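You operate a simulated robot arm through the tools that you are given. There is no shell and no other tool.

The job below is to be done with a simulated robot arm. You get a single attempt, and the scene is never put back.

JOB
Lid the crate at the lid press and press the lid down.
Fine: the lid lies on top of the press; push the slide in, pull the lever down and up again, pull the slide out.

Only the result counts: the job must be done as asked and must still hold three seconds after the hand-in. Knocking over, shifting, dropping, spilling or breaking anything else fails it. A push-on lid holds only when it is set on centred and level and pressed home; a screw cap is set on level and turned clockwise until tight.

ROBOT AND FRAMES
A 7-joint arm with a two-finger parallel gripper, fixed in place. Base frame: the origin is on the floor under the middle of its stand, x ahead of it, y to its left, z up. Lengths are in mm, angles in rad, forces in N, time in s.
It reaches about 1046 mm from its shoulder. Its first joint turns from -2.897 to 2.897 rad. Payload 1.57 kg.
The TCP is the grasp point between the finger pads, 30 mm short of the fingertips. In the tool frame z runs along the fingers and y along their closing line. The gripper opens to 80 mm. The fingers are 17 mm wide and 12 mm thick; the gripper's body (40 by 82 mm) begins 80 mm behind the TCP.
Orientation is that of the tool frame in the base frame, as a unit quaternion [w, x, y, z]. With the fingers straight down and closing along the base's y, the tool's x points along the base's -x, its y along +y and its z along -z.

CONTROLS
- The arm moves only by the tool move_arm. Its argument "series" is a list of rows, each an object of numbers (a shift or turn left out is 0, a gripper value left out holds the last): "x", "y", "z": the shift along the tool's x, y, z in mm; "rx", "ry", "rz": the turn, a rotation vector about the tool's x, y, z in degrees; "fingers": the finger opening in mm, from 0 to 80. In form: [{"x": .., "y": .., "z": .., "rx": .., "ry": .., "rz": .., "fingers": ..}, ...]. A call has 1 to 20 rows; each row shifts and turns the commanded pose from where the row before left it, along the tool's axes as they then stand. Rows are played at 5 a second. More than 50 mm and 0.15 rad between two rows, or a gripper value outside its range, and nothing of the call is played. A pose out of reach is approached as far as the arm can. The call stops where the force on the tool passes 90 N (or 10 N more than at its start, if that is more) or the arm is blocked; 0.2 s more then pass. The fingers move at their own pace (about 153 mm/s each) and stop on an object; they squeeze with about 43 N. The grip force told is the motor's: it shows also when the fingers shut on nothing. Time passes only in rows, and 0.2 s behind the last, so rows that do not move let the fingers close. The reply holds the time, the measured pose of the TCP, the force on the tool along the base axes, the opening and the grip force, in the units named above and with some noise, with the torque about the TCP (base axes, N m) and any sound that the robot's microphone picked up.
- Cameras (640 x 400 px; columns grow to the right, rows downward): "scene" is fixed at [56.9, -649.8, 1639.7]; the picture's right is [0.98, -0.20, 0.00], its down [-0.12, -0.59, -0.80] and it looks along [0.16, 0.78, -0.60] (base axes); focal length 214 px, centre (320, 200). "wrist" rides on the gripper at [72, -7, -122] in the tool frame; the picture's right is [0.09, 1.00, 0.00], its down [-0.84, 0.08, -0.54] and it looks along [-0.54, 0.05, 0.84] (tool axes); focal length 238 px, centre (320, 200). There is no depth. A picture from a camera that has moved, and an enlarged one, comes with that camera's place and axes in the base frame and with its lens. The place of the scene camera against the robot may be out by one fixed shift of up to 25 mm in any direction.
- capture(camera): a new picture of that camera. It takes no simulated time.
- inspect(camera, box): a new picture of the part [left, top, right, bottom] of that camera's present view, enlarged. It takes no simulated time.
- sign_off(): hands the job in; it is judged then, once.

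Places have to be worked out from the pictures, the camera data and where the tool is seen. Open the gripper and draw the arm clear of the work before you hand the job in, unless the task says otherwise.

The tools are called after ">>>" as a command line: name --argument value ..., lists and objects as JSON in quotes. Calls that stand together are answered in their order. move_arm: Moves the arm, as the interface text tells. Its arguments: {"type":"object","properties":{"series":{"type":"array","items":{"type":"object","properties":{"x":{"type":"number"},"y":{"type":"number"},"z":{"type":"number"},"rx":{"type":"number"},"ry":{"type":"number"},"rz":{"type":"number"},"fingers":{"type":"number"}}}}},"required":["series"]} The other tools are called the same way: capture (camera) takes a picture; inspect (camera, box) takes an enlarged picture of a part of a camera's view; sign_off () hands the job in.

At the start:

```text
time_s: 0.0
tool_pos: [84.0, -479.9, 1411.3]
tool_rot: [0.0, 0.0, 1.0, 0.0]
ft_force: [-0.2, -0.8, -0.2]
wrist_torque: [-0.02, 0.0, 0.01]
grip_width: 80.1
finger_force: 0.0
```

scene: 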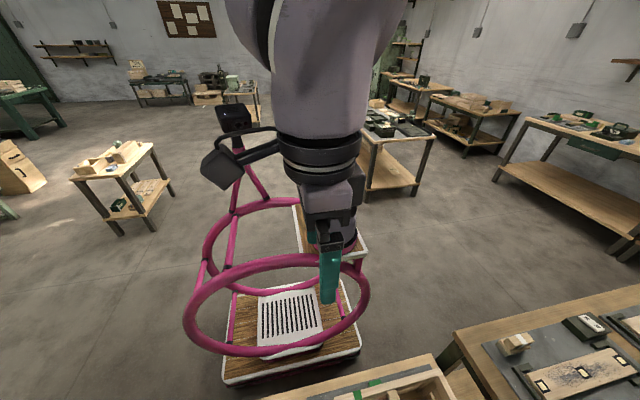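
wrist: 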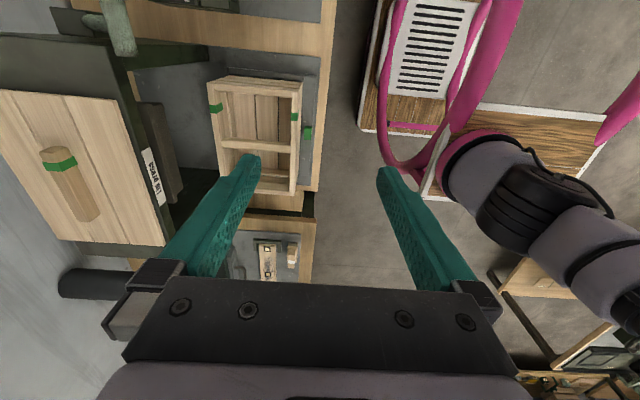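

The wrist picture shows the press at left with a plank lid (handle with green band) on top and the crate beside it. I take enlarged pictures to understand the layout.

>>> inspect --camera "wrist" --box '[0, 0, 340, 212]'

>>> inspect --camera "scene" --box '[240, 280, 640, 400]'

>>> capture --camera "wrist"

```text
1.88 times, centred on (170, 106) of wrist
camera zoom: at [12.8, -486.9, 1534.1], right [-0.09, 1.0, 0.0], down [0.84, 0.08, 0.54], along [0.54, 0.05, -0.84], focal length 449 px, centre (602, 377)
```

zoom: 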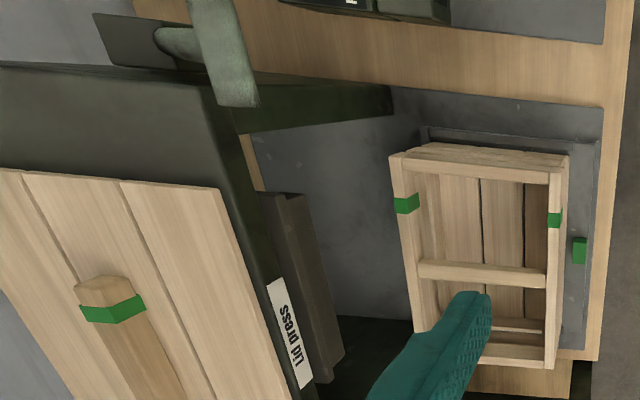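

```text
1.60 times, centred on (440, 340) of scene
camera zoom: at [56.9, -649.8, 1639.7], right [0.98, -0.2, 0.0], down [-0.12, -0.59, -0.8], along [0.16, 0.78, -0.6], focal length 343 px, centre (128, -24)
```

zoom: 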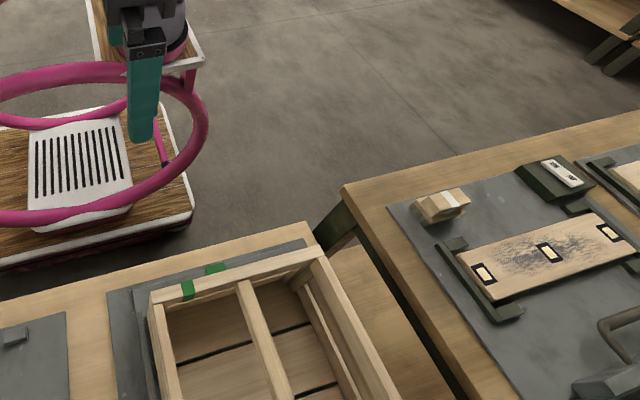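

```text
taken
camera wrist: at [12.8, -486.9, 1534.1], right [-0.09, 1.0, 0.0], down [0.84, 0.08, 0.54], along [0.54, 0.05, -0.84], focal length 238 px, centre (320, 200)
```

wrist: 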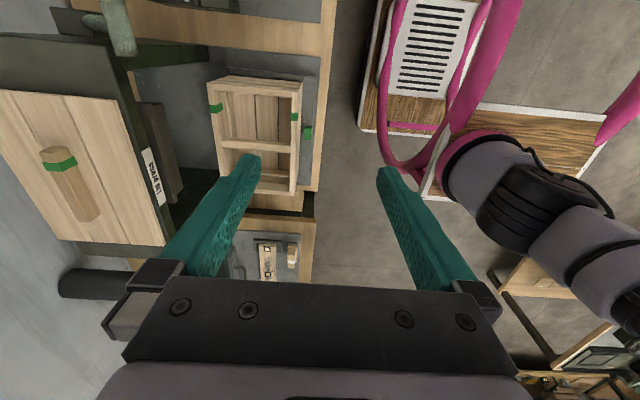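

The press stands at larger -y, with the lid on its top at roughly z 1130; the crate is near (260, -645), rim at z about 870. I move the camera towards -y and a bit back at the same height to look at the press.

>>> move_arm --series '[{"x": 20, "y": -40}, {"x": 20, "y": -40}, {"x": 20, "y": -40}, {"x": 20, "y": -40}, {"x": 20, "y": -40}]'

>>> capture --camera "wrist"

>>> capture --camera "scene"

```text
time_s: 1.2
tool_pos: [-15.9, -679.8, 1413.2]
tool_rot: [0.0, -0.001, 1.0, -0.001]
ft_force: [0.8, 0.3, 1.3]
wrist_torque: [-0.06, 0.07, 0.01]
grip_width: 80.1
finger_force: 0.2
```

```text
taken
camera wrist: at [-87.4, -686.4, 1536.8], right [-0.09, 1.0, 0.0], down [0.84, 0.08, 0.54], along [0.54, 0.05, -0.84], focal length 238 px, centre (320, 200)
```

wrist: 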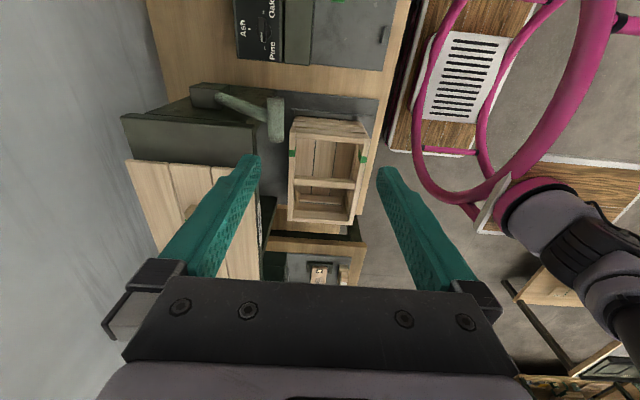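

```text
taken
```

scene: 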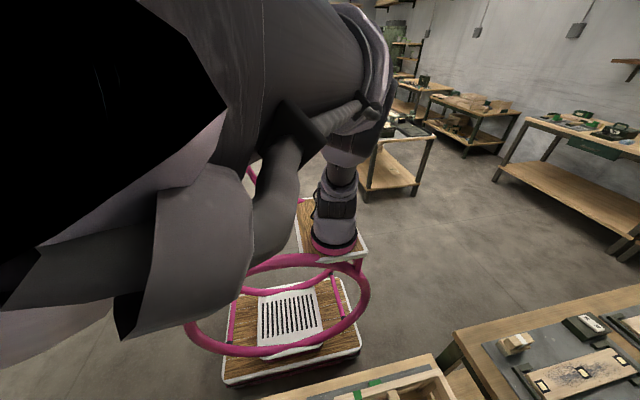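

The press and lever are in view now. I enlarge the press and crate.

>>> inspect --camera "wrist" --box '[110, 60, 400, 241]'

>>> inspect --camera "wrist" --box '[240, 80, 400, 180]'

```text
2.21 times, centred on (255, 150) of wrist
camera zoom: at [-87.4, -686.4, 1536.8], right [-0.09, 1.0, 0.0], down [0.84, 0.08, 0.54], along [0.54, 0.05, -0.84], focal length 526 px, centre (463, 309)
```

zoom: 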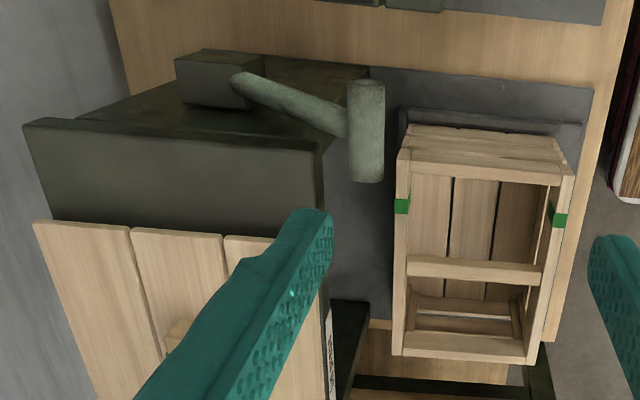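

```text
4.00 times, centred on (320, 130) of wrist
camera zoom: at [-87.4, -686.4, 1536.8], right [-0.09, 1.0, 0.0], down [0.84, 0.08, 0.54], along [0.54, 0.05, -0.84], focal length 953 px, centre (320, 480)
```

zoom: 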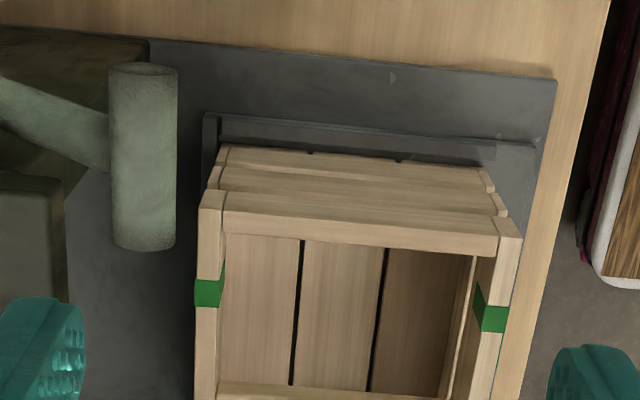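

The lever sits on the press's -x side with a cylinder grip running along x; crate and lid-handle green marks are both at the -x end. I'll turn the tool so the wrist camera looks toward -y at the press front.

>>> move_arm --series '[{"x": -34, "y": 30}, {"x": -34, "y": 30}, {"x": -34, "y": 30}, {"x": -34, "y": 30}, {"x": -34, "y": 30}, {"x": -34, "y": 30}, {"x": -34, "y": 30}, {"x": -34, "y": 30}, {"rz": 8.18}, {"rz": 8.18}, {"rz": 8.18}, {"rz": 8.18}, {"rz": 8.18}, {"rz": 8.18}, {"rz": 8.18}, {"rz": 8.18}, {"rz": 8.18}, {"rz": 8.18}]'

>>> capture --camera "wrist"

>>> capture --camera "scene"

```text
time_s: 5.0
tool_pos: [256.6, -440.5, 1411.6]
tool_rot: [0.0, 0.656, 0.755, 0.0]
ft_force: [0.5, -0.4, -0.2]
wrist_torque: [-0.01, 0.03, -0.03]
grip_width: 80.0
finger_force: 0.1
```

```text
taken
camera wrist: at [239.9, -369.9, 1534.3], right [0.97, 0.23, 0.0], down [0.19, -0.82, 0.54], along [0.13, -0.53, -0.84], focal length 238 px, centre (320, 200)
```

wrist: 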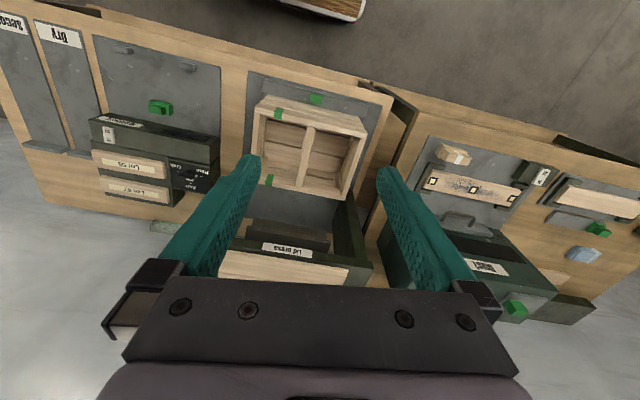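

```text
taken
```

scene: 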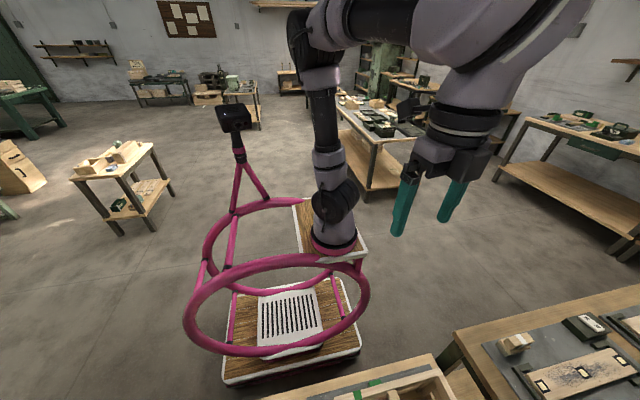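

The picture is upside down relative to the scene, but the crate on its plate with a green knob at its +y side and the press behind it are visible. I enlarge this area.

>>> inspect --camera "wrist" --box '[220, 60, 400, 172]'

>>> inspect --camera "wrist" --box '[210, 160, 390, 290]'

```text
3.56 times, centred on (310, 116) of wrist
camera zoom: at [239.9, -369.9, 1534.3], right [0.97, 0.23, 0.0], down [0.19, -0.82, 0.54], along [0.13, -0.53, -0.84], focal length 848 px, centre (356, 499)
```

zoom: 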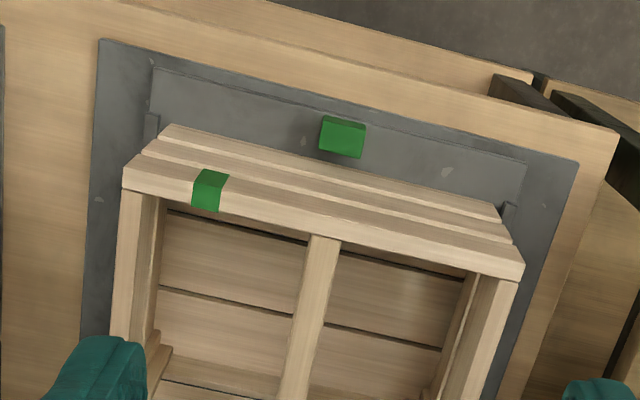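

```text
3.08 times, centred on (300, 225) of wrist
camera zoom: at [239.9, -369.9, 1534.3], right [0.97, 0.23, 0.0], down [0.19, -0.82, 0.54], along [0.13, -0.53, -0.84], focal length 733 px, centre (382, 123)
```

zoom: 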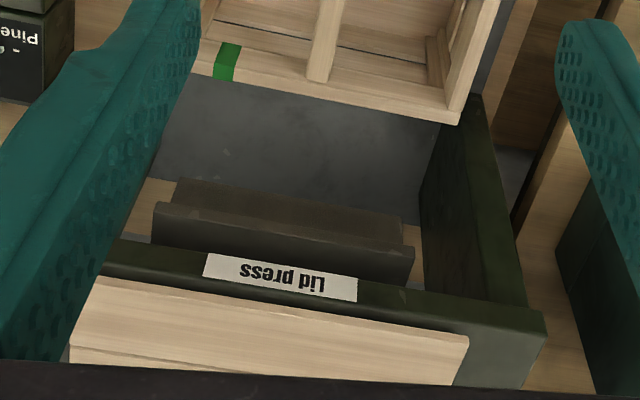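

The slide is a plate with a green knob on its +y edge, and the press has side walls, a top plate and a platen. I turn the tool back and go to the -x side, tilting the camera, to see the lever and the press from the side.

>>> move_arm --series '[{"rz": -8.18}, {"rz": -8.18}, {"rz": -8.18}, {"rz": -8.18}, {"rz": -8.18}, {"rz": -8.18}, {"rz": -8.18}, {"rz": -8.18}, {"rz": -8.18}, {"rz": -8.18}, {"x": 40, "y": -28}, {"x": 40, "y": -28}, {"x": 40, "y": -28}, {"x": 40, "y": -28}, {"x": 40, "y": -28}, {"x": 40, "y": -28}, {"x": 40, "y": -28}, {"x": 40, "y": -28}, {"x": 40, "y": -28}, {"x": 40, "y": -28}]'

>>> capture --camera "wrist"

```text
time_s: 9.2
tool_pos: [-121.4, -696.8, 1402.5]
tool_rot: [0.0, 0.001, 1.0, -0.001]
ft_force: [0.1, 0.2, 0.6]
wrist_torque: [0.05, 0.06, -0.01]
grip_width: 80.0
finger_force: 0.1
out of reach, approached as far as the arm can: row 20
```

```text
taken
camera wrist: at [-194.1, -704.0, 1524.2], right [-0.09, 1.0, 0.0], down [0.84, 0.08, 0.54], along [0.54, 0.05, -0.84], focal length 238 px, centre (320, 200)
```

wrist: 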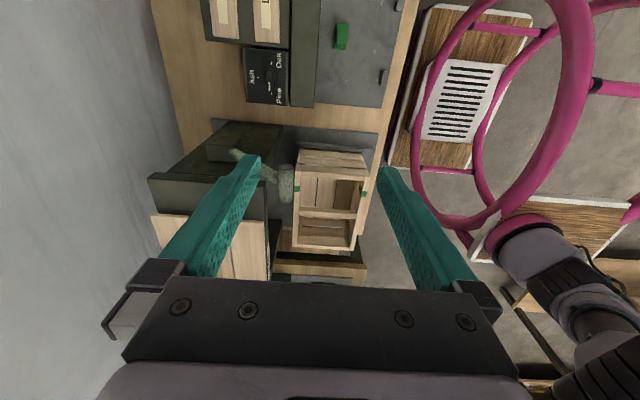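

At this height the arm reaches its limit, so I go lower and tilt the camera to look sideways at the lever.

>>> move_arm --series '[{"z": 35}, {"z": 35}, {"z": 35}, {"z": 35}, {"ry": -7.5}, {"ry": -7.5}, {"ry": -7.5}, {"ry": -7.5}]'

>>> capture --camera "wrist"

```text
time_s: 11.0
tool_pos: [-120.5, -699.7, 1260.9]
tool_rot: [0.259, -0.001, 0.966, 0.0]
ft_force: [-0.5, 0.2, 0.4]
wrist_torque: [-0.02, 0.05, 0.03]
grip_width: 80.1
finger_force: 0.0
```

```text
taken
camera wrist: at [-244.6, -707.5, 1331.2], right [-0.08, 1.0, -0.05], down [0.45, 0.08, 0.89], along [0.89, 0.05, -0.46], focal length 238 px, centre (320, 200)
```

wrist: 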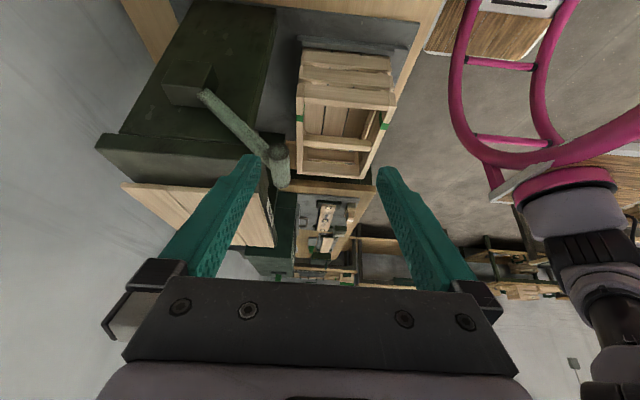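

The image is upside down: the lever rises from a box on the press's -x wall towards +y. I enlarge it to measure the pivot.

>>> inspect --camera "wrist" --box '[90, 0, 410, 200]'

>>> inspect --camera "wrist" --box '[150, 50, 310, 200]'

```text
2.00 times, centred on (250, 100) of wrist
camera zoom: at [-244.6, -707.5, 1331.2], right [-0.08, 1.0, -0.05], down [0.45, 0.08, 0.89], along [0.89, 0.05, -0.46], focal length 477 px, centre (460, 400)
```

zoom: 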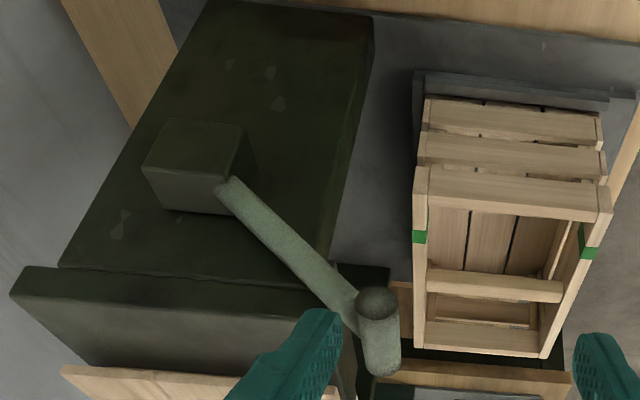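

```text
2.67 times, centred on (230, 125) of wrist
camera zoom: at [-244.6, -707.5, 1331.2], right [-0.08, 1.0, -0.05], down [0.45, 0.08, 0.89], along [0.89, 0.05, -0.46], focal length 636 px, centre (560, 400)
```

zoom: 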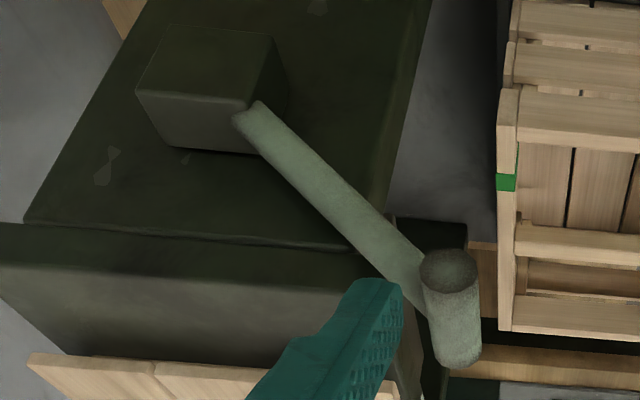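

The lever's pivot is about (y -901, z 1013) with the grip at about (11, -746, 1156), so it's raised about 43° and swings about x. Next I tilt back and move over to look at the lid from above, testing reach.

>>> move_arm --series '[{"ry": 7.5}, {"ry": 7.5}, {"ry": 7.5}, {"ry": 7.5}, {"x": -45, "y": -15}, {"x": -45, "y": -15}, {"x": -45, "y": -15}, {"x": -45, "y": -15}, {"x": -45, "y": -15}, {"x": -45, "y": -15}]'

>>> capture --camera "wrist"

>>> capture --camera "scene"

```text
time_s: 13.2
tool_pos: [145.8, -790.3, 1260.5]
tool_rot: [0.0, 0.001, 1.0, 0.0]
ft_force: [-1.7, 0.3, 0.4]
wrist_torque: [-0.03, -0.11, -0.04]
grip_width: 80.1
finger_force: 0.0
```

```text
taken
camera wrist: at [74.1, -797.8, 1382.9], right [-0.09, 1.0, 0.0], down [0.84, 0.08, 0.54], along [0.54, 0.05, -0.84], focal length 238 px, centre (320, 200)
```

wrist: 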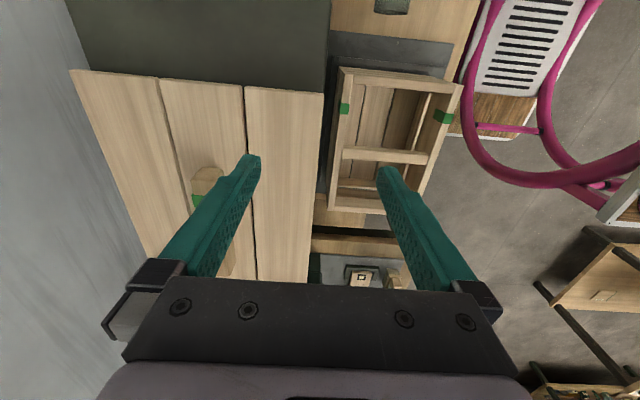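

```text
taken
```

scene: 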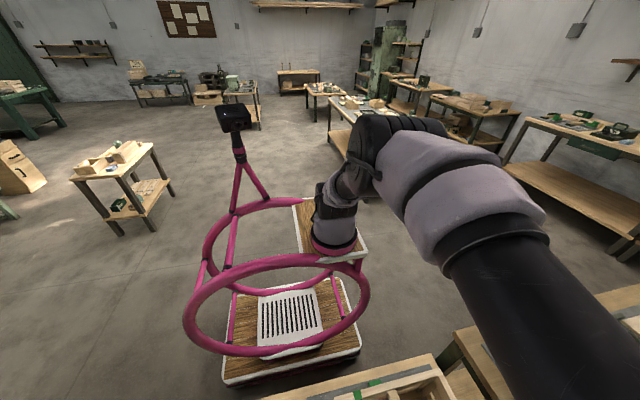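

The arm reaches here. The lid lies at about x 110–420, y -790 to -1015; I enlarge the handle region.

>>> inspect --camera "wrist" --box '[60, 60, 340, 290]'

```text
1.74 times, centred on (200, 175) of wrist
camera zoom: at [74.1, -797.8, 1382.9], right [-0.09, 1.0, 0.0], down [0.84, 0.08, 0.54], along [0.54, 0.05, -0.84], focal length 414 px, centre (529, 244)
```

zoom: 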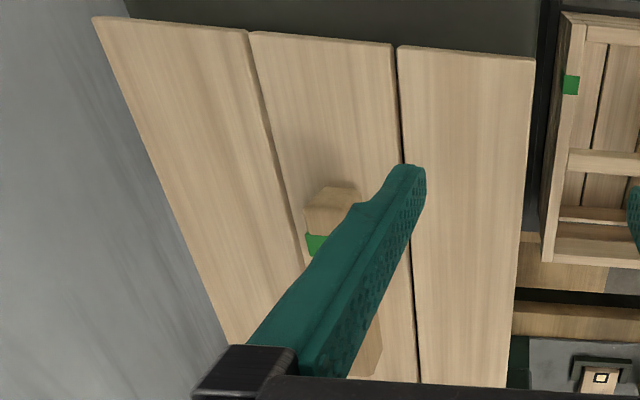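

The handle lies about y -900 with its -x end near x 185. I move the tool over in y to look at it between the fingers.

>>> move_arm --series '[{"y": -36}, {"y": -36}, {"y": -36}]'

>>> capture --camera "wrist"

>>> inspect --camera "wrist" --box '[180, 30, 460, 280]'

```text
time_s: 14.0
tool_pos: [150.2, -860.5, 1260.2]
tool_rot: [0.0, 0.0, 1.0, 0.001]
ft_force: [-0.1, 0.1, -0.2]
wrist_torque: [0.02, 0.03, 0.0]
grip_width: 80.1
finger_force: 0.1
out of reach, approached as far as the arm can: row 3
```

```text
taken
camera wrist: at [78.2, -867.7, 1382.6], right [-0.09, 1.0, 0.0], down [0.84, 0.08, 0.54], along [0.54, 0.05, -0.84], focal length 238 px, centre (320, 200)
```

wrist: 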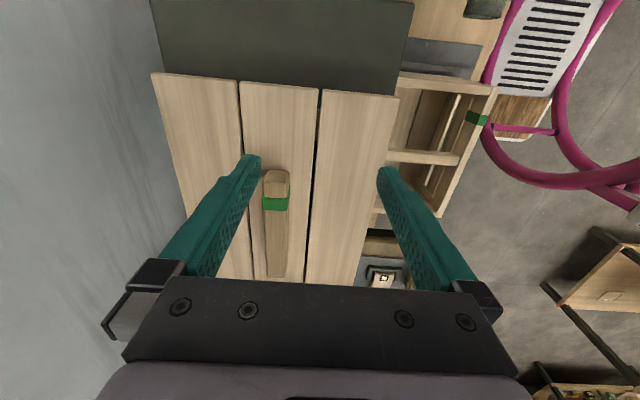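

```text
1.60 times, centred on (320, 155) of wrist
camera zoom: at [78.2, -867.7, 1382.6], right [-0.09, 1.0, 0.0], down [0.84, 0.08, 0.54], along [0.54, 0.05, -0.84], focal length 381 px, centre (320, 272)
```

zoom: 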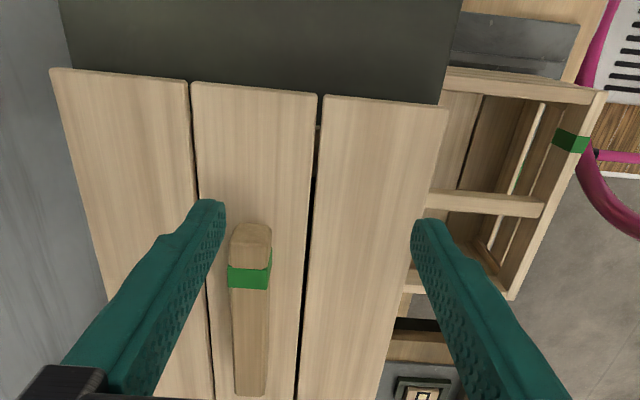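

The limit showed up at this height, but lower heights should reach further (fits a radius about 1046 from a shoulder near z 790). The handle runs x 187–342 at y≈-901, lid top z≈1149; I go lower and over it.

>>> move_arm --series '[{"x": -38, "y": -3, "z": 12}, {"x": -38, "y": -3, "z": 12}, {"x": -38, "y": -3, "z": 12}]'

>>> capture --camera "wrist"

>>> inspect --camera "wrist" --box '[120, 100, 440, 290]'

```text
time_s: 14.8
tool_pos: [261.0, -867.3, 1222.4]
tool_rot: [0.001, 0.001, 1.0, -0.001]
ft_force: [-0.5, -0.6, 0.0]
wrist_torque: [-0.01, -0.12, 0.05]
grip_width: 79.7
finger_force: 0.0
```

```text
taken
camera wrist: at [189.6, -875.5, 1345.5], right [-0.09, 1.0, 0.0], down [0.84, 0.08, 0.54], along [0.54, 0.05, -0.84], focal length 238 px, centre (320, 200)
```

wrist: 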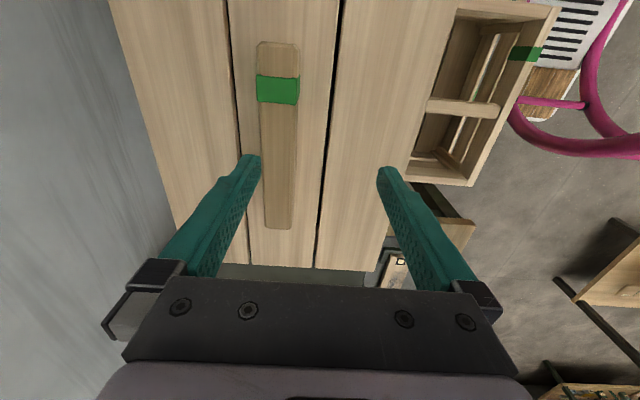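

```text
2.00 times, centred on (280, 195) of wrist
camera zoom: at [189.6, -875.5, 1345.5], right [-0.09, 1.0, 0.0], down [0.84, 0.08, 0.54], along [0.54, 0.05, -0.84], focal length 477 px, centre (400, 210)
```

zoom: 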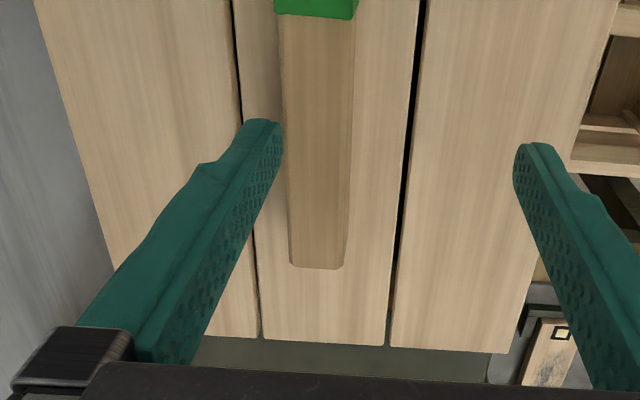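

Handle centre computes to about (262, -900.5), lid centre (261.5, -902), so the tool is well in x. I go down while shifting to -y, keeping the fingers straddling the handle.

>>> move_arm --series '[{"y": -9, "z": 14}, {"y": -9, "z": 14}]'

>>> inspect --camera "wrist" --box '[120, 100, 440, 290]'

```text
time_s: 15.4
tool_pos: [266.9, -883.3, 1195.3]
tool_rot: [-0.001, 0.001, 1.0, 0.001]
ft_force: [0.6, 0.7, -0.6]
wrist_torque: [-0.03, -0.03, 0.01]
grip_width: 80.0
finger_force: 0.1
out of reach, approached as far as the arm can: row 2
```

```text
2.00 times, centred on (280, 195) of wrist
camera zoom: at [195.4, -891.2, 1317.4], right [-0.09, 1.0, 0.0], down [0.84, 0.08, 0.54], along [0.54, 0.05, -0.84], focal length 477 px, centre (400, 210)
```

zoom: 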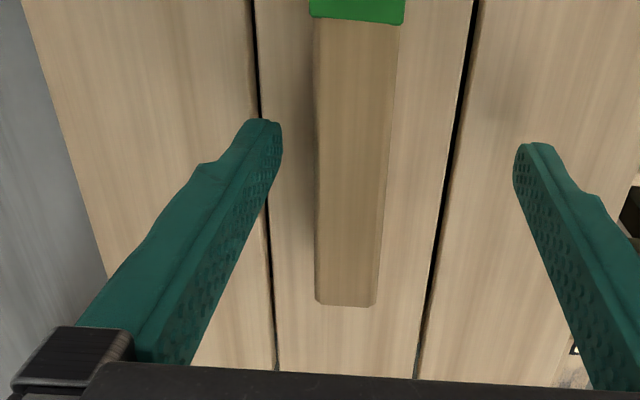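

The vertical tool is a few mm short of reach here, so I pitch the tool 15° about the closing axis (pads stay parallel to the handle), bringing the wrist nearer, and shift over the handle.

>>> move_arm --series '[{"ry": -7.5}, {"ry": -7.5}, {"y": -9, "x": 2.5, "z": 0}, {"y": -9, "x": 2.5, "z": 0}]'

>>> capture --camera "wrist"

>>> inspect --camera "wrist" --box '[200, 100, 440, 290]'

```text
time_s: 16.4
tool_pos: [268.9, -888.7, 1194.1]
tool_rot: [0.13, 0.0, 0.992, 0.0]
ft_force: [0.0, -0.2, 0.0]
wrist_torque: [0.01, 0.0, 0.01]
grip_width: 79.9
finger_force: 0.1
out of reach, approached as far as the arm can: row 3, 4
```

```text
taken
camera wrist: at [167.4, -895.2, 1292.7], right [-0.09, 1.0, -0.02], down [0.67, 0.08, 0.74], along [0.74, 0.05, -0.67], focal length 238 px, centre (320, 200)
```

wrist: 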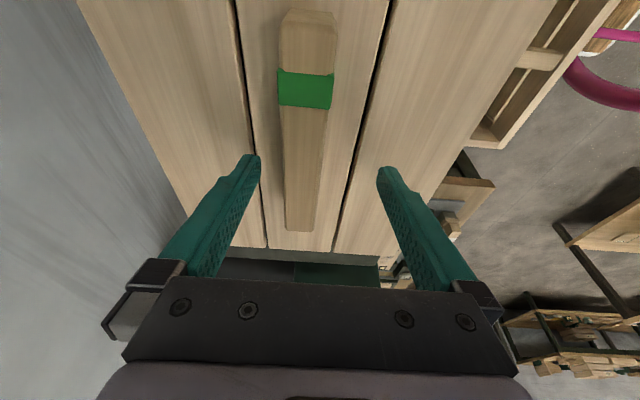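

```text
2.11 times, centred on (320, 195) of wrist
camera zoom: at [167.4, -895.2, 1292.7], right [-0.09, 1.0, -0.02], down [0.67, 0.08, 0.74], along [0.74, 0.05, -0.67], focal length 502 px, centre (320, 210)
```

zoom: 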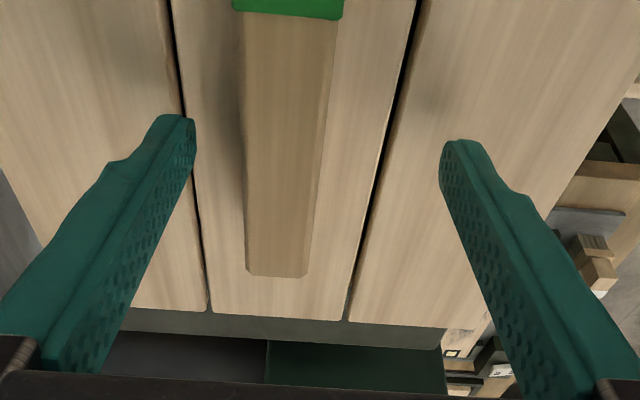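

Still limited by 12 mm or so in y. Going lower should give more reach, so I lower by 8 mm and try again toward y -901.

>>> move_arm --series '[{"x": 8.5, "z": 6}, {"y": -7}, {"y": -6}]'

>>> inspect --camera "wrist" --box '[200, 100, 440, 290]'

```text
time_s: 17.2
tool_pos: [264.4, -892.3, 1183.8]
tool_rot: [0.131, 0.0, 0.991, -0.001]
ft_force: [-1.7, -0.6, 2.7]
wrist_torque: [0.1, 0.03, 0.09]
grip_width: 79.7
finger_force: 0.2
out of reach, approached as far as the arm can: row 2, 3
```

```text
2.11 times, centred on (320, 195) of wrist
camera zoom: at [163.8, -898.5, 1283.9], right [-0.09, 1.0, -0.03], down [0.67, 0.08, 0.74], along [0.74, 0.05, -0.67], focal length 502 px, centre (320, 210)
```

zoom: 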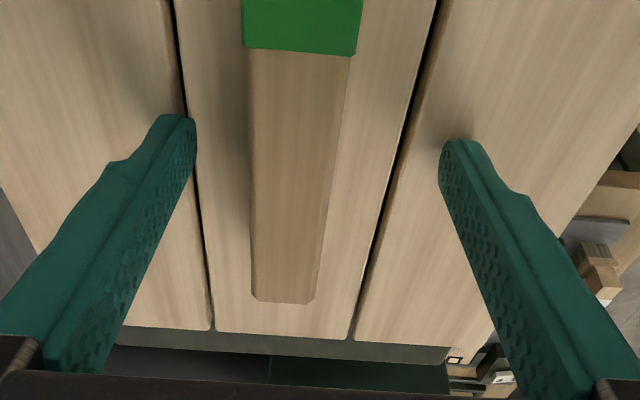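

The handle's still about 9 mm off the tool's centre towards -y, but it lies well between the fingers; closing will centre the handle by sliding the lid slightly, which is harmless. I close the fingers.

>>> move_arm --series '[{"fingers": 50}, {"fingers": 36}, {"fingers": 26}, {"fingers": 15}, {"fingers": 10}, {"fingers": 10}]'

>>> capture --camera "wrist"

```text
time_s: 18.6
tool_pos: [266.3, -891.3, 1184.5]
tool_rot: [0.13, -0.001, 0.991, -0.001]
ft_force: [0.0, -1.2, 3.7]
wrist_torque: [0.06, -0.01, 0.0]
grip_width: 23.7
finger_force: 35.7
```

```text
taken
camera wrist: at [164.1, -898.5, 1283.9], right [-0.09, 1.0, -0.02], down [0.67, 0.08, 0.74], along [0.74, 0.05, -0.67], focal length 238 px, centre (320, 200)
```

wrist: 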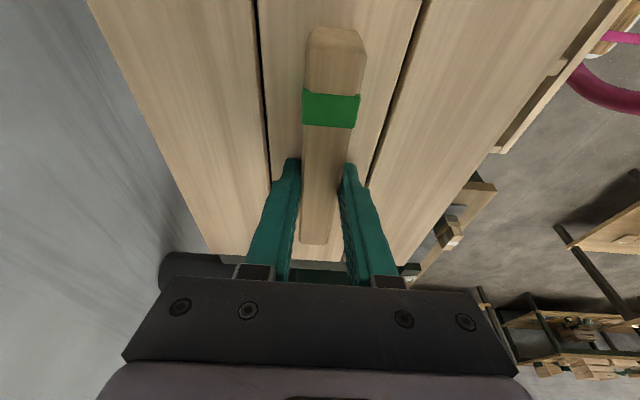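

The handle is held (23.7 mm). I squeeze fully and lift gently while drawing toward +y.

>>> move_arm --series '[{"fingers": 0}, {"fingers": 0}, {"x": -1.6, "y": 3, "z": -5.8}, {"x": -1.6, "y": 3, "z": -5.8}, {"x": -1.6, "y": 3, "z": -5.8}, {"x": -1.6, "y": 3, "z": -5.8}, {}]'

>>> capture --camera "wrist"

```text
time_s: 20.2
tool_pos: [265.0, -881.1, 1210.0]
tool_rot: [0.13, 0.001, 0.991, 0.0]
ft_force: [1.0, -0.2, -4.0]
wrist_torque: [-0.05, -0.04, 0.03]
grip_width: 23.6
finger_force: 36.1
```

```text
taken
camera wrist: at [164.7, -888.6, 1309.0], right [-0.09, 1.0, -0.02], down [0.67, 0.08, 0.74], along [0.74, 0.05, -0.67], focal length 238 px, centre (320, 200)
```

wrist: 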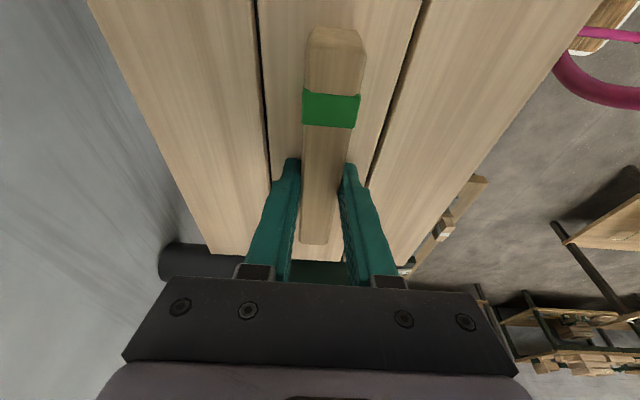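

The lid is up (about 4–5 N) and steady in the grip. The scene zoom seems able to show rows below the frame edge, so I use it to look at the crate and lid.

>>> inspect --camera "scene" --box '[240, 399, 500, 400]'

>>> inspect --camera "scene" --box '[0, 398, 640, 400]'

```text
2.46 times, centred on (370, 400) of scene
camera zoom: at [56.9, -649.8, 1639.7], right [0.98, -0.2, 0.0], down [-0.12, -0.59, -0.8], along [0.16, 0.78, -0.6], focal length 528 px, centre (197, -291)
```

zoom: 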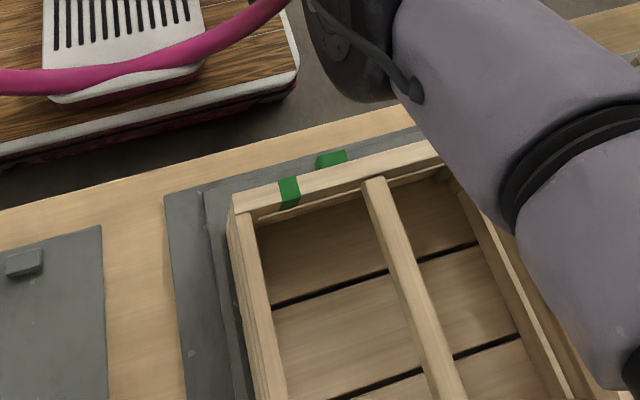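

```text
1.00 times, centred on (320, 399) of scene (not enlarged: the box is as wide or as high as the picture)
camera zoom: at [56.9, -649.8, 1639.7], right [0.98, -0.2, 0.0], down [-0.12, -0.59, -0.8], along [0.16, 0.78, -0.6], focal length 214 px, centre (320, 1)
```

zoom: 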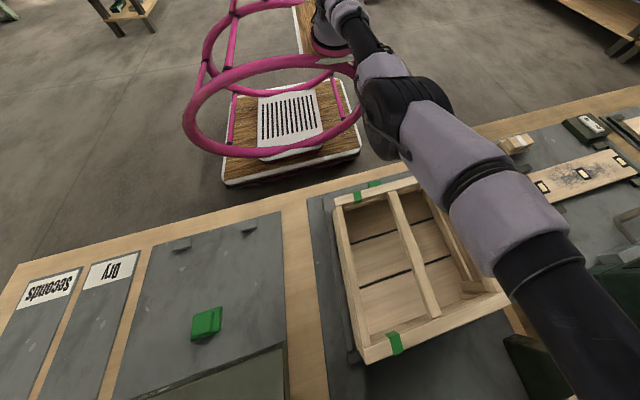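

The extended view works: the full crate rim is visible. I try a box below the normal frame to zoom on the crate.

>>> inspect --camera "scene" --box '[310, 380, 530, 580]'

>>> inspect --camera "scene" --box '[300, 360, 460, 460]'

```text
refused: 580 is not a number from 0 to 400
```

```text
refused: 460 is not a number from 0 to 400
```

Boxes must stay inside the frame, so I use wide ones centred at the bottom edge.

>>> inspect --camera "scene" --box '[130, 399.8, 640, 400]'

>>> inspect --camera "scene" --box '[260, 399.8, 460, 400]'

```text
1.25 times, centred on (385, 400) of scene
camera zoom: at [56.9, -649.8, 1639.7], right [0.98, -0.2, 0.0], down [-0.12, -0.59, -0.8], along [0.16, 0.78, -0.6], focal length 269 px, centre (238, -51)
```

zoom: 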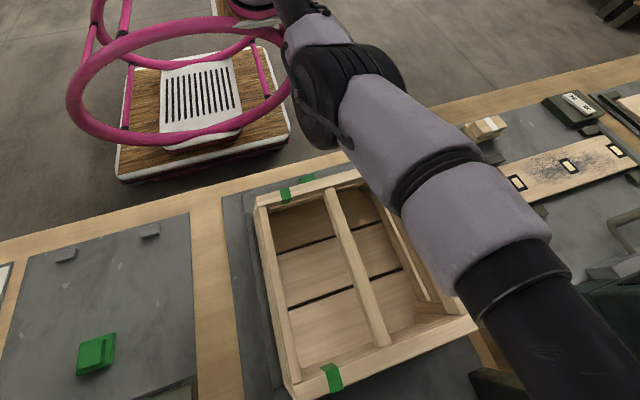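

```text
3.20 times, centred on (360, 400) of scene
camera zoom: at [56.9, -649.8, 1639.7], right [0.98, -0.2, 0.0], down [-0.12, -0.59, -0.8], along [0.16, 0.78, -0.6], focal length 686 px, centre (192, -440)
```

zoom: 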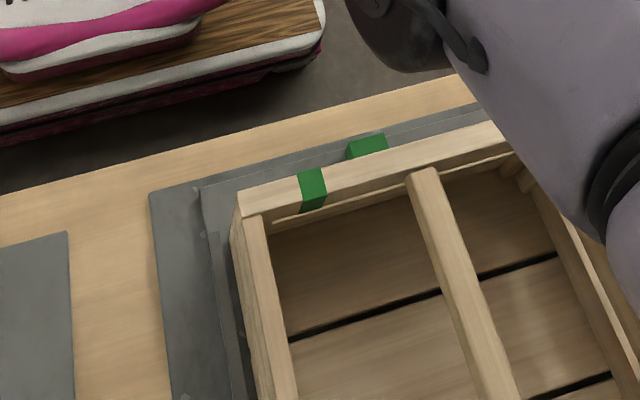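

Crate rim centre estimates to about (261, -641) at z≈885, aligned with the base axes. I carry the lid over in +y, then view it with the scene camera before lowering.

>>> move_arm --series '[{"y": 20}, {"y": 30}, {"y": 40}, {"y": 40}, {"y": 40}, {"y": 40}, {"y": 20}, {"y": 10}, {}]'

>>> inspect --camera "scene" --box '[130, 399.8, 640, 400]'

>>> capture --camera "wrist"

```text
time_s: 22.2
tool_pos: [261.4, -862.8, 1266.7]
tool_rot: [0.13, 0.0, 0.991, 0.001]
ft_force: [-0.1, -0.5, -3.7]
wrist_torque: [0.0, -0.02, 0.01]
grip_width: 23.7
finger_force: 35.5
out of reach, approached as far as the arm can: row 1, 2, 3, 4, 5, 6, 7, 8
```

```text
1.25 times, centred on (385, 400) of scene
camera zoom: at [56.9, -649.8, 1639.7], right [0.98, -0.2, 0.0], down [-0.12, -0.59, -0.8], along [0.16, 0.78, -0.6], focal length 269 px, centre (238, -51)
```

zoom: 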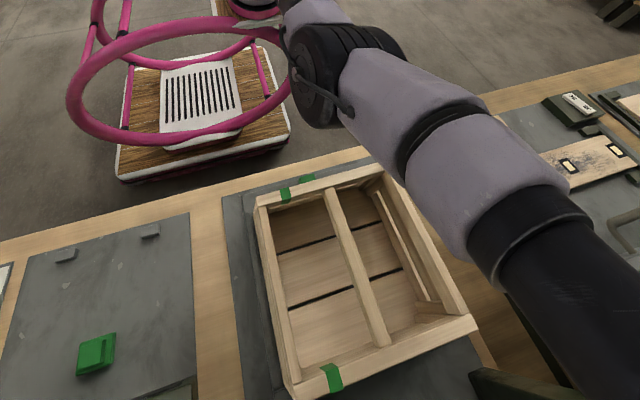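

```text
taken
camera wrist: at [161.1, -869.1, 1366.1], right [-0.09, 1.0, -0.02], down [0.67, 0.08, 0.74], along [0.74, 0.05, -0.67], focal length 238 px, centre (320, 200)
```

wrist: 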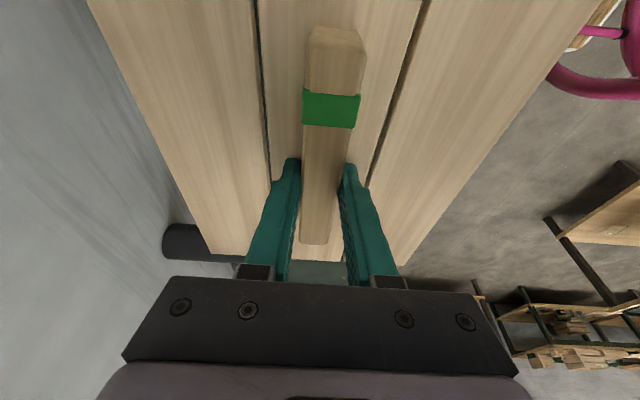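

The arm got stuck near its stretched limit and drifted upward instead of +y (lid still held, nothing touched). I try small steps: first a tiny +y with a downward component.

>>> move_arm --series '[{"y": 5}]'

>>> move_arm --series '[{"x": 2, "z": 8}]'

```text
time_s: 22.6
tool_pos: [264.0, -860.0, 1267.2]
tool_rot: [0.131, 0.0, 0.991, 0.001]
ft_force: [0.7, 0.4, -2.9]
wrist_torque: [0.03, -0.03, -0.03]
grip_width: 23.9
finger_force: 35.6
out of reach, approached as far as the arm can: row 1
```

```text
time_s: 23.0
tool_pos: [261.9, -864.6, 1260.7]
tool_rot: [0.131, -0.001, 0.991, 0.001]
ft_force: [-0.4, 0.0, -3.8]
wrist_torque: [0.02, -0.02, 0.0]
grip_width: 23.6
finger_force: 35.8
out of reach, approached as far as the arm can: row 1
```

It moves, but only partly per step, like a stretched-elbow singularity. I repeat several small inward steps.

>>> move_arm --series '[{"y": 6}, {"y": 6}, {"y": 6}, {"y": 6}, {"y": 6}, {"y": 6}, {"y": 6}, {"y": 6}]'

```text
time_s: 24.8
tool_pos: [261.4, -863.3, 1262.7]
tool_rot: [0.131, 0.0, 0.991, 0.001]
ft_force: [-0.5, 0.4, -3.7]
wrist_torque: [-0.01, -0.01, 0.01]
grip_width: 23.7
finger_force: 35.8
out of reach, approached as far as the arm can: row 1, 2, 3, 4, 5, 6, 7, 8
```

Inward steps barely move; the pitched orientation may be pinning a wrist joint. With the lid well above the press, I take the pitch back to vertical and then try inward again.

>>> move_arm --series '[{"ry": 5}, {"ry": 5}, {"ry": 5}, {"y": 6}, {"y": 6}]'

>>> capture --camera "scene"

```text
time_s: 26.0
tool_pos: [262.4, -857.5, 1264.5]
tool_rot: [0.0, 0.0, 1.0, 0.001]
ft_force: [0.5, -0.1, -3.7]
wrist_torque: [-0.01, -0.04, 0.01]
grip_width: 23.6
finger_force: 35.3
out of reach, approached as far as the arm can: row 5
```

```text
taken
```

scene: 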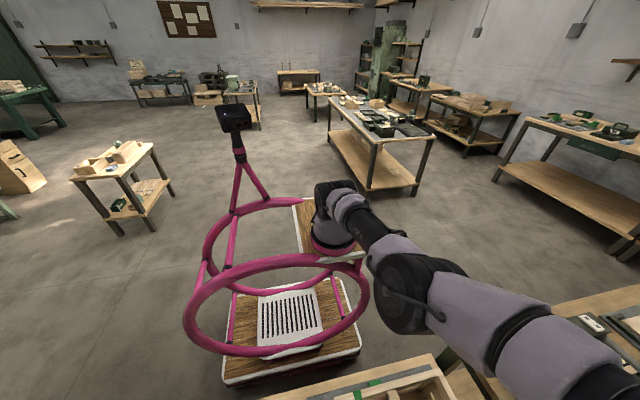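

I now understand: the arm base stands near (265, 25) and the elbow has gone over its full-stretch point to the over-straight branch, so it can't come inward. I stretch it out fully again (upward, free space) and then try to come inward on the other branch.

>>> move_arm --series '[{"z": -30}, {"z": -30}, {"z": -20}]'

>>> move_arm --series '[{"y": 15}, {"y": 15}, {"y": 15}]'

```text
time_s: 26.8
tool_pos: [286.4, -844.7, 1301.8]
tool_rot: [0.0, -0.001, 1.0, 0.0]
ft_force: [-0.6, 0.2, -2.9]
wrist_torque: [0.0, -0.02, -0.01]
grip_width: 23.6
finger_force: 35.7
out of reach, approached as far as the arm can: row 1, 2, 3
```

```text
time_s: 27.6
tool_pos: [288.4, -834.2, 1316.2]
tool_rot: [0.0, 0.0, 1.0, 0.0]
ft_force: [-0.1, -0.1, -3.9]
wrist_torque: [0.01, -0.04, 0.0]
grip_width: 23.7
finger_force: 35.9
out of reach, approached as far as the arm can: row 1, 2, 3
```

Both inward and outward are flagged, so the elbow is pinned in a thin shell near full stretch. I try a purely radial outward push followed by a radial inward pull to tip the elbow to the folded side.

>>> move_arm --series '[{"y": -5.5, "z": -2.3}, {"y": -9, "z": -4}, {"y": 18, "z": 8}, {"y": 9, "z": 4}]'

```text
time_s: 28.6
tool_pos: [288.7, -833.5, 1314.9]
tool_rot: [0.0, 0.0, 1.0, 0.001]
ft_force: [-0.3, -0.1, -2.9]
wrist_torque: [-0.04, -0.05, -0.03]
grip_width: 23.4
finger_force: 35.9
out of reach, approached as far as the arm can: row 1, 2, 3, 4
```

I look at the arm's posture from the scene camera to understand which joint is pinned.

>>> inspect --camera "scene" --box '[0, 399.8, 640, 400]'

>>> inspect --camera "scene" --box '[240, 150, 640, 400]'

>>> capture --camera "wrist"

```text
1.00 times, centred on (320, 400) of scene (not enlarged: the box is as wide or as high as the picture)
camera zoom: at [56.9, -649.8, 1639.7], right [0.98, -0.2, 0.0], down [-0.12, -0.59, -0.8], along [0.16, 0.78, -0.6], focal length 214 px, centre (320, 0)
```

zoom: 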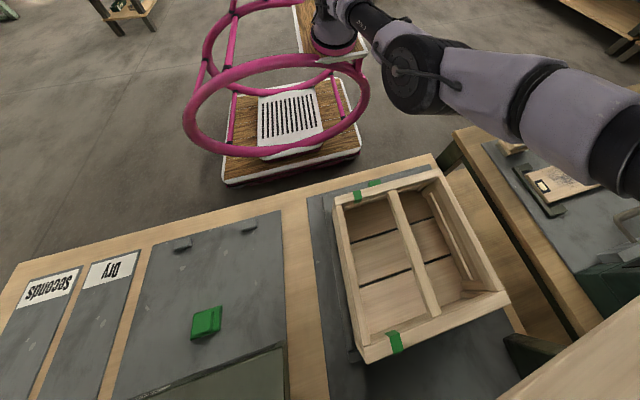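

```text
1.60 times, centred on (440, 275) of scene
camera zoom: at [56.9, -649.8, 1639.7], right [0.98, -0.2, 0.0], down [-0.12, -0.59, -0.8], along [0.16, 0.78, -0.6], focal length 343 px, centre (128, 80)
```

zoom: 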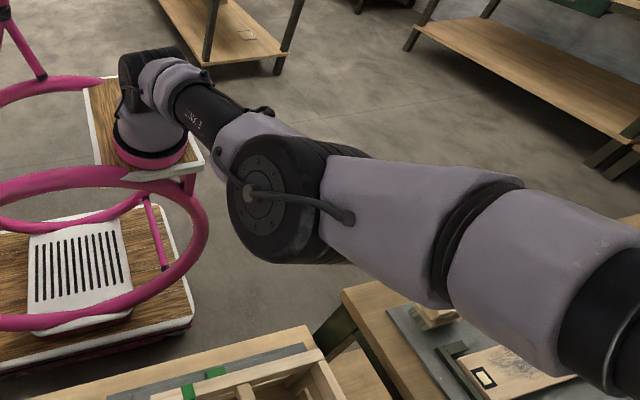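

```text
taken
camera wrist: at [216.7, -841.5, 1438.5], right [-0.09, 1.0, 0.0], down [0.84, 0.08, 0.54], along [0.54, 0.05, -0.84], focal length 238 px, centre (320, 200)
```

wrist: 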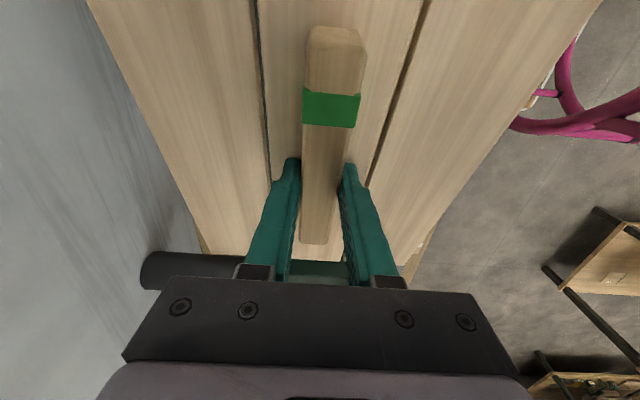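

The arm looks fully straight. I test with one radial outward step alone to see whether it moves at all.

>>> move_arm --series '[{"y": -18, "z": -8}, {}]'

>>> move_arm --series '[{"y": 36, "z": 16}, {}]'

```text
time_s: 29.2
tool_pos: [289.7, -837.6, 1316.3]
tool_rot: [0.0, -0.001, 1.0, 0.0]
ft_force: [-0.8, -0.6, -3.4]
wrist_torque: [-0.01, -0.04, 0.01]
grip_width: 23.7
finger_force: 35.6
out of reach, approached as far as the arm can: row 1
```

```text
time_s: 29.8
tool_pos: [290.3, -802.9, 1299.2]
tool_rot: [0.0, -0.001, 1.0, 0.002]
ft_force: [0.1, -0.3, -4.7]
wrist_torque: [0.04, -0.07, 0.01]
grip_width: 23.6
finger_force: 35.8
```

Freed: the arm is back on the folded side and moves inward. I carry on inward to above the crate and restore the 15° pitch so the lid hangs level.

>>> move_arm --series '[{"x": 5, "y": 30}, {"x": 5, "y": 40}, {"x": 5, "y": 40}, {"x": 5, "y": 40}, {"x": 4, "y": 12}, {"ry": -5}, {"ry": -5}, {"ry": -5}, {}]'

>>> inspect --camera "scene" --box '[0, 399.8, 640, 400]'

>>> capture --camera "wrist"

```text
time_s: 31.8
tool_pos: [265.8, -638.8, 1299.4]
tool_rot: [0.131, 0.0, 0.991, 0.0]
ft_force: [-0.3, -0.8, -3.4]
wrist_torque: [-0.03, -0.05, 0.01]
grip_width: 23.9
finger_force: 35.9
```

```text
1.00 times, centred on (320, 400) of scene (not enlarged: the box is as wide or as high as the picture)
camera zoom: at [56.9, -649.8, 1639.7], right [0.98, -0.2, 0.0], down [-0.12, -0.59, -0.8], along [0.16, 0.78, -0.6], focal length 214 px, centre (320, 0)
```

zoom: 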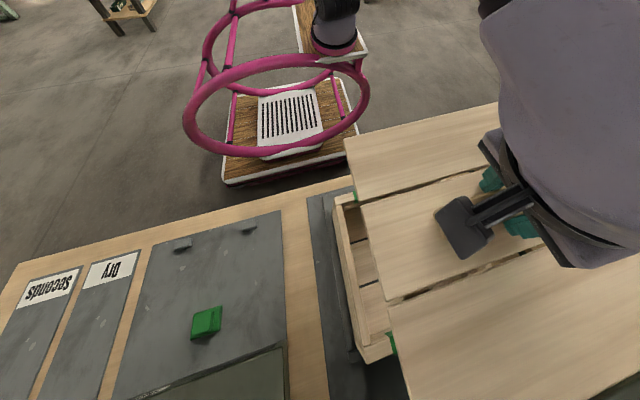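

```text
taken
camera wrist: at [164.1, -646.5, 1399.1], right [-0.09, 1.0, -0.02], down [0.67, 0.08, 0.74], along [0.74, 0.05, -0.67], focal length 238 px, centre (320, 200)
```

wrist: 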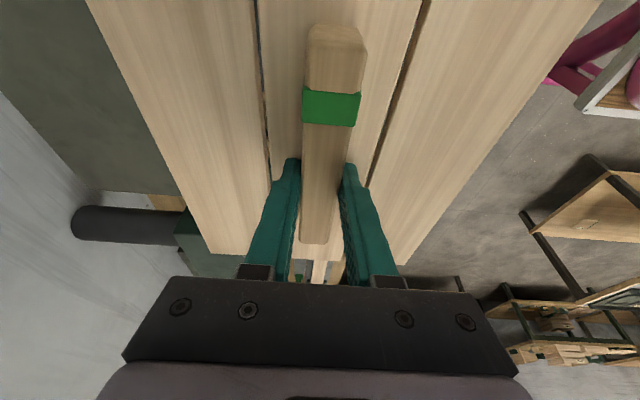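

The lid is unchanged in the grip and level above the crate. I lower it to hover about 70 mm over the rim and compare with the scene camera.

>>> move_arm --series '[{"x": 5.2, "z": 19.3}, {"x": 10.35, "z": 38.64}, {"x": 10.35, "z": 38.64}, {"x": 10.35, "z": 38.64}, {"x": 10.35, "z": 38.64}, {"x": 10.35, "z": 38.64}, {"x": 10.35, "z": 38.64}, {"x": 7.76, "z": 29}, {"x": 2.6, "z": 9.66}, {}]'

>>> inspect --camera "scene" --box '[0, 399.8, 640, 400]'

>>> capture --camera "wrist"

```text
time_s: 34.0
tool_pos: [266.5, -641.3, 999.6]
tool_rot: [0.131, -0.001, 0.991, 0.0]
ft_force: [0.1, -0.2, -3.2]
wrist_torque: [0.0, -0.01, -0.02]
grip_width: 23.9
finger_force: 35.1
```

```text
1.00 times, centred on (320, 400) of scene (not enlarged: the box is as wide or as high as the picture)
camera zoom: at [56.9, -649.8, 1639.7], right [0.98, -0.2, 0.0], down [-0.12, -0.59, -0.8], along [0.16, 0.78, -0.6], focal length 214 px, centre (320, 0)
```

zoom: 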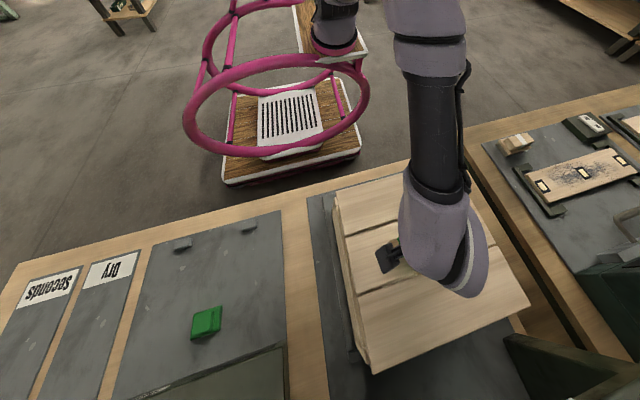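

```text
taken
camera wrist: at [166.2, -648.1, 1099.0], right [-0.09, 1.0, -0.02], down [0.67, 0.08, 0.74], along [0.74, 0.05, -0.67], focal length 238 px, centre (320, 200)
```

wrist: 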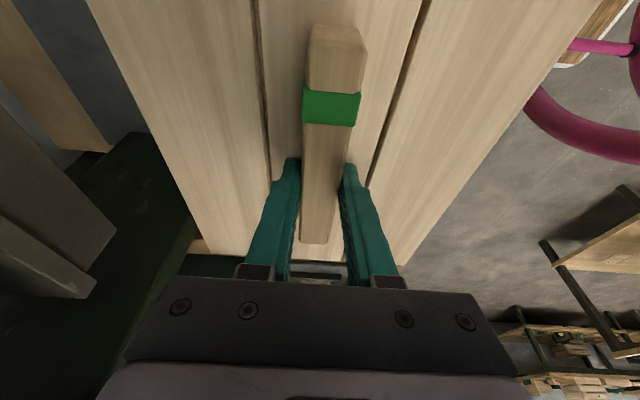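

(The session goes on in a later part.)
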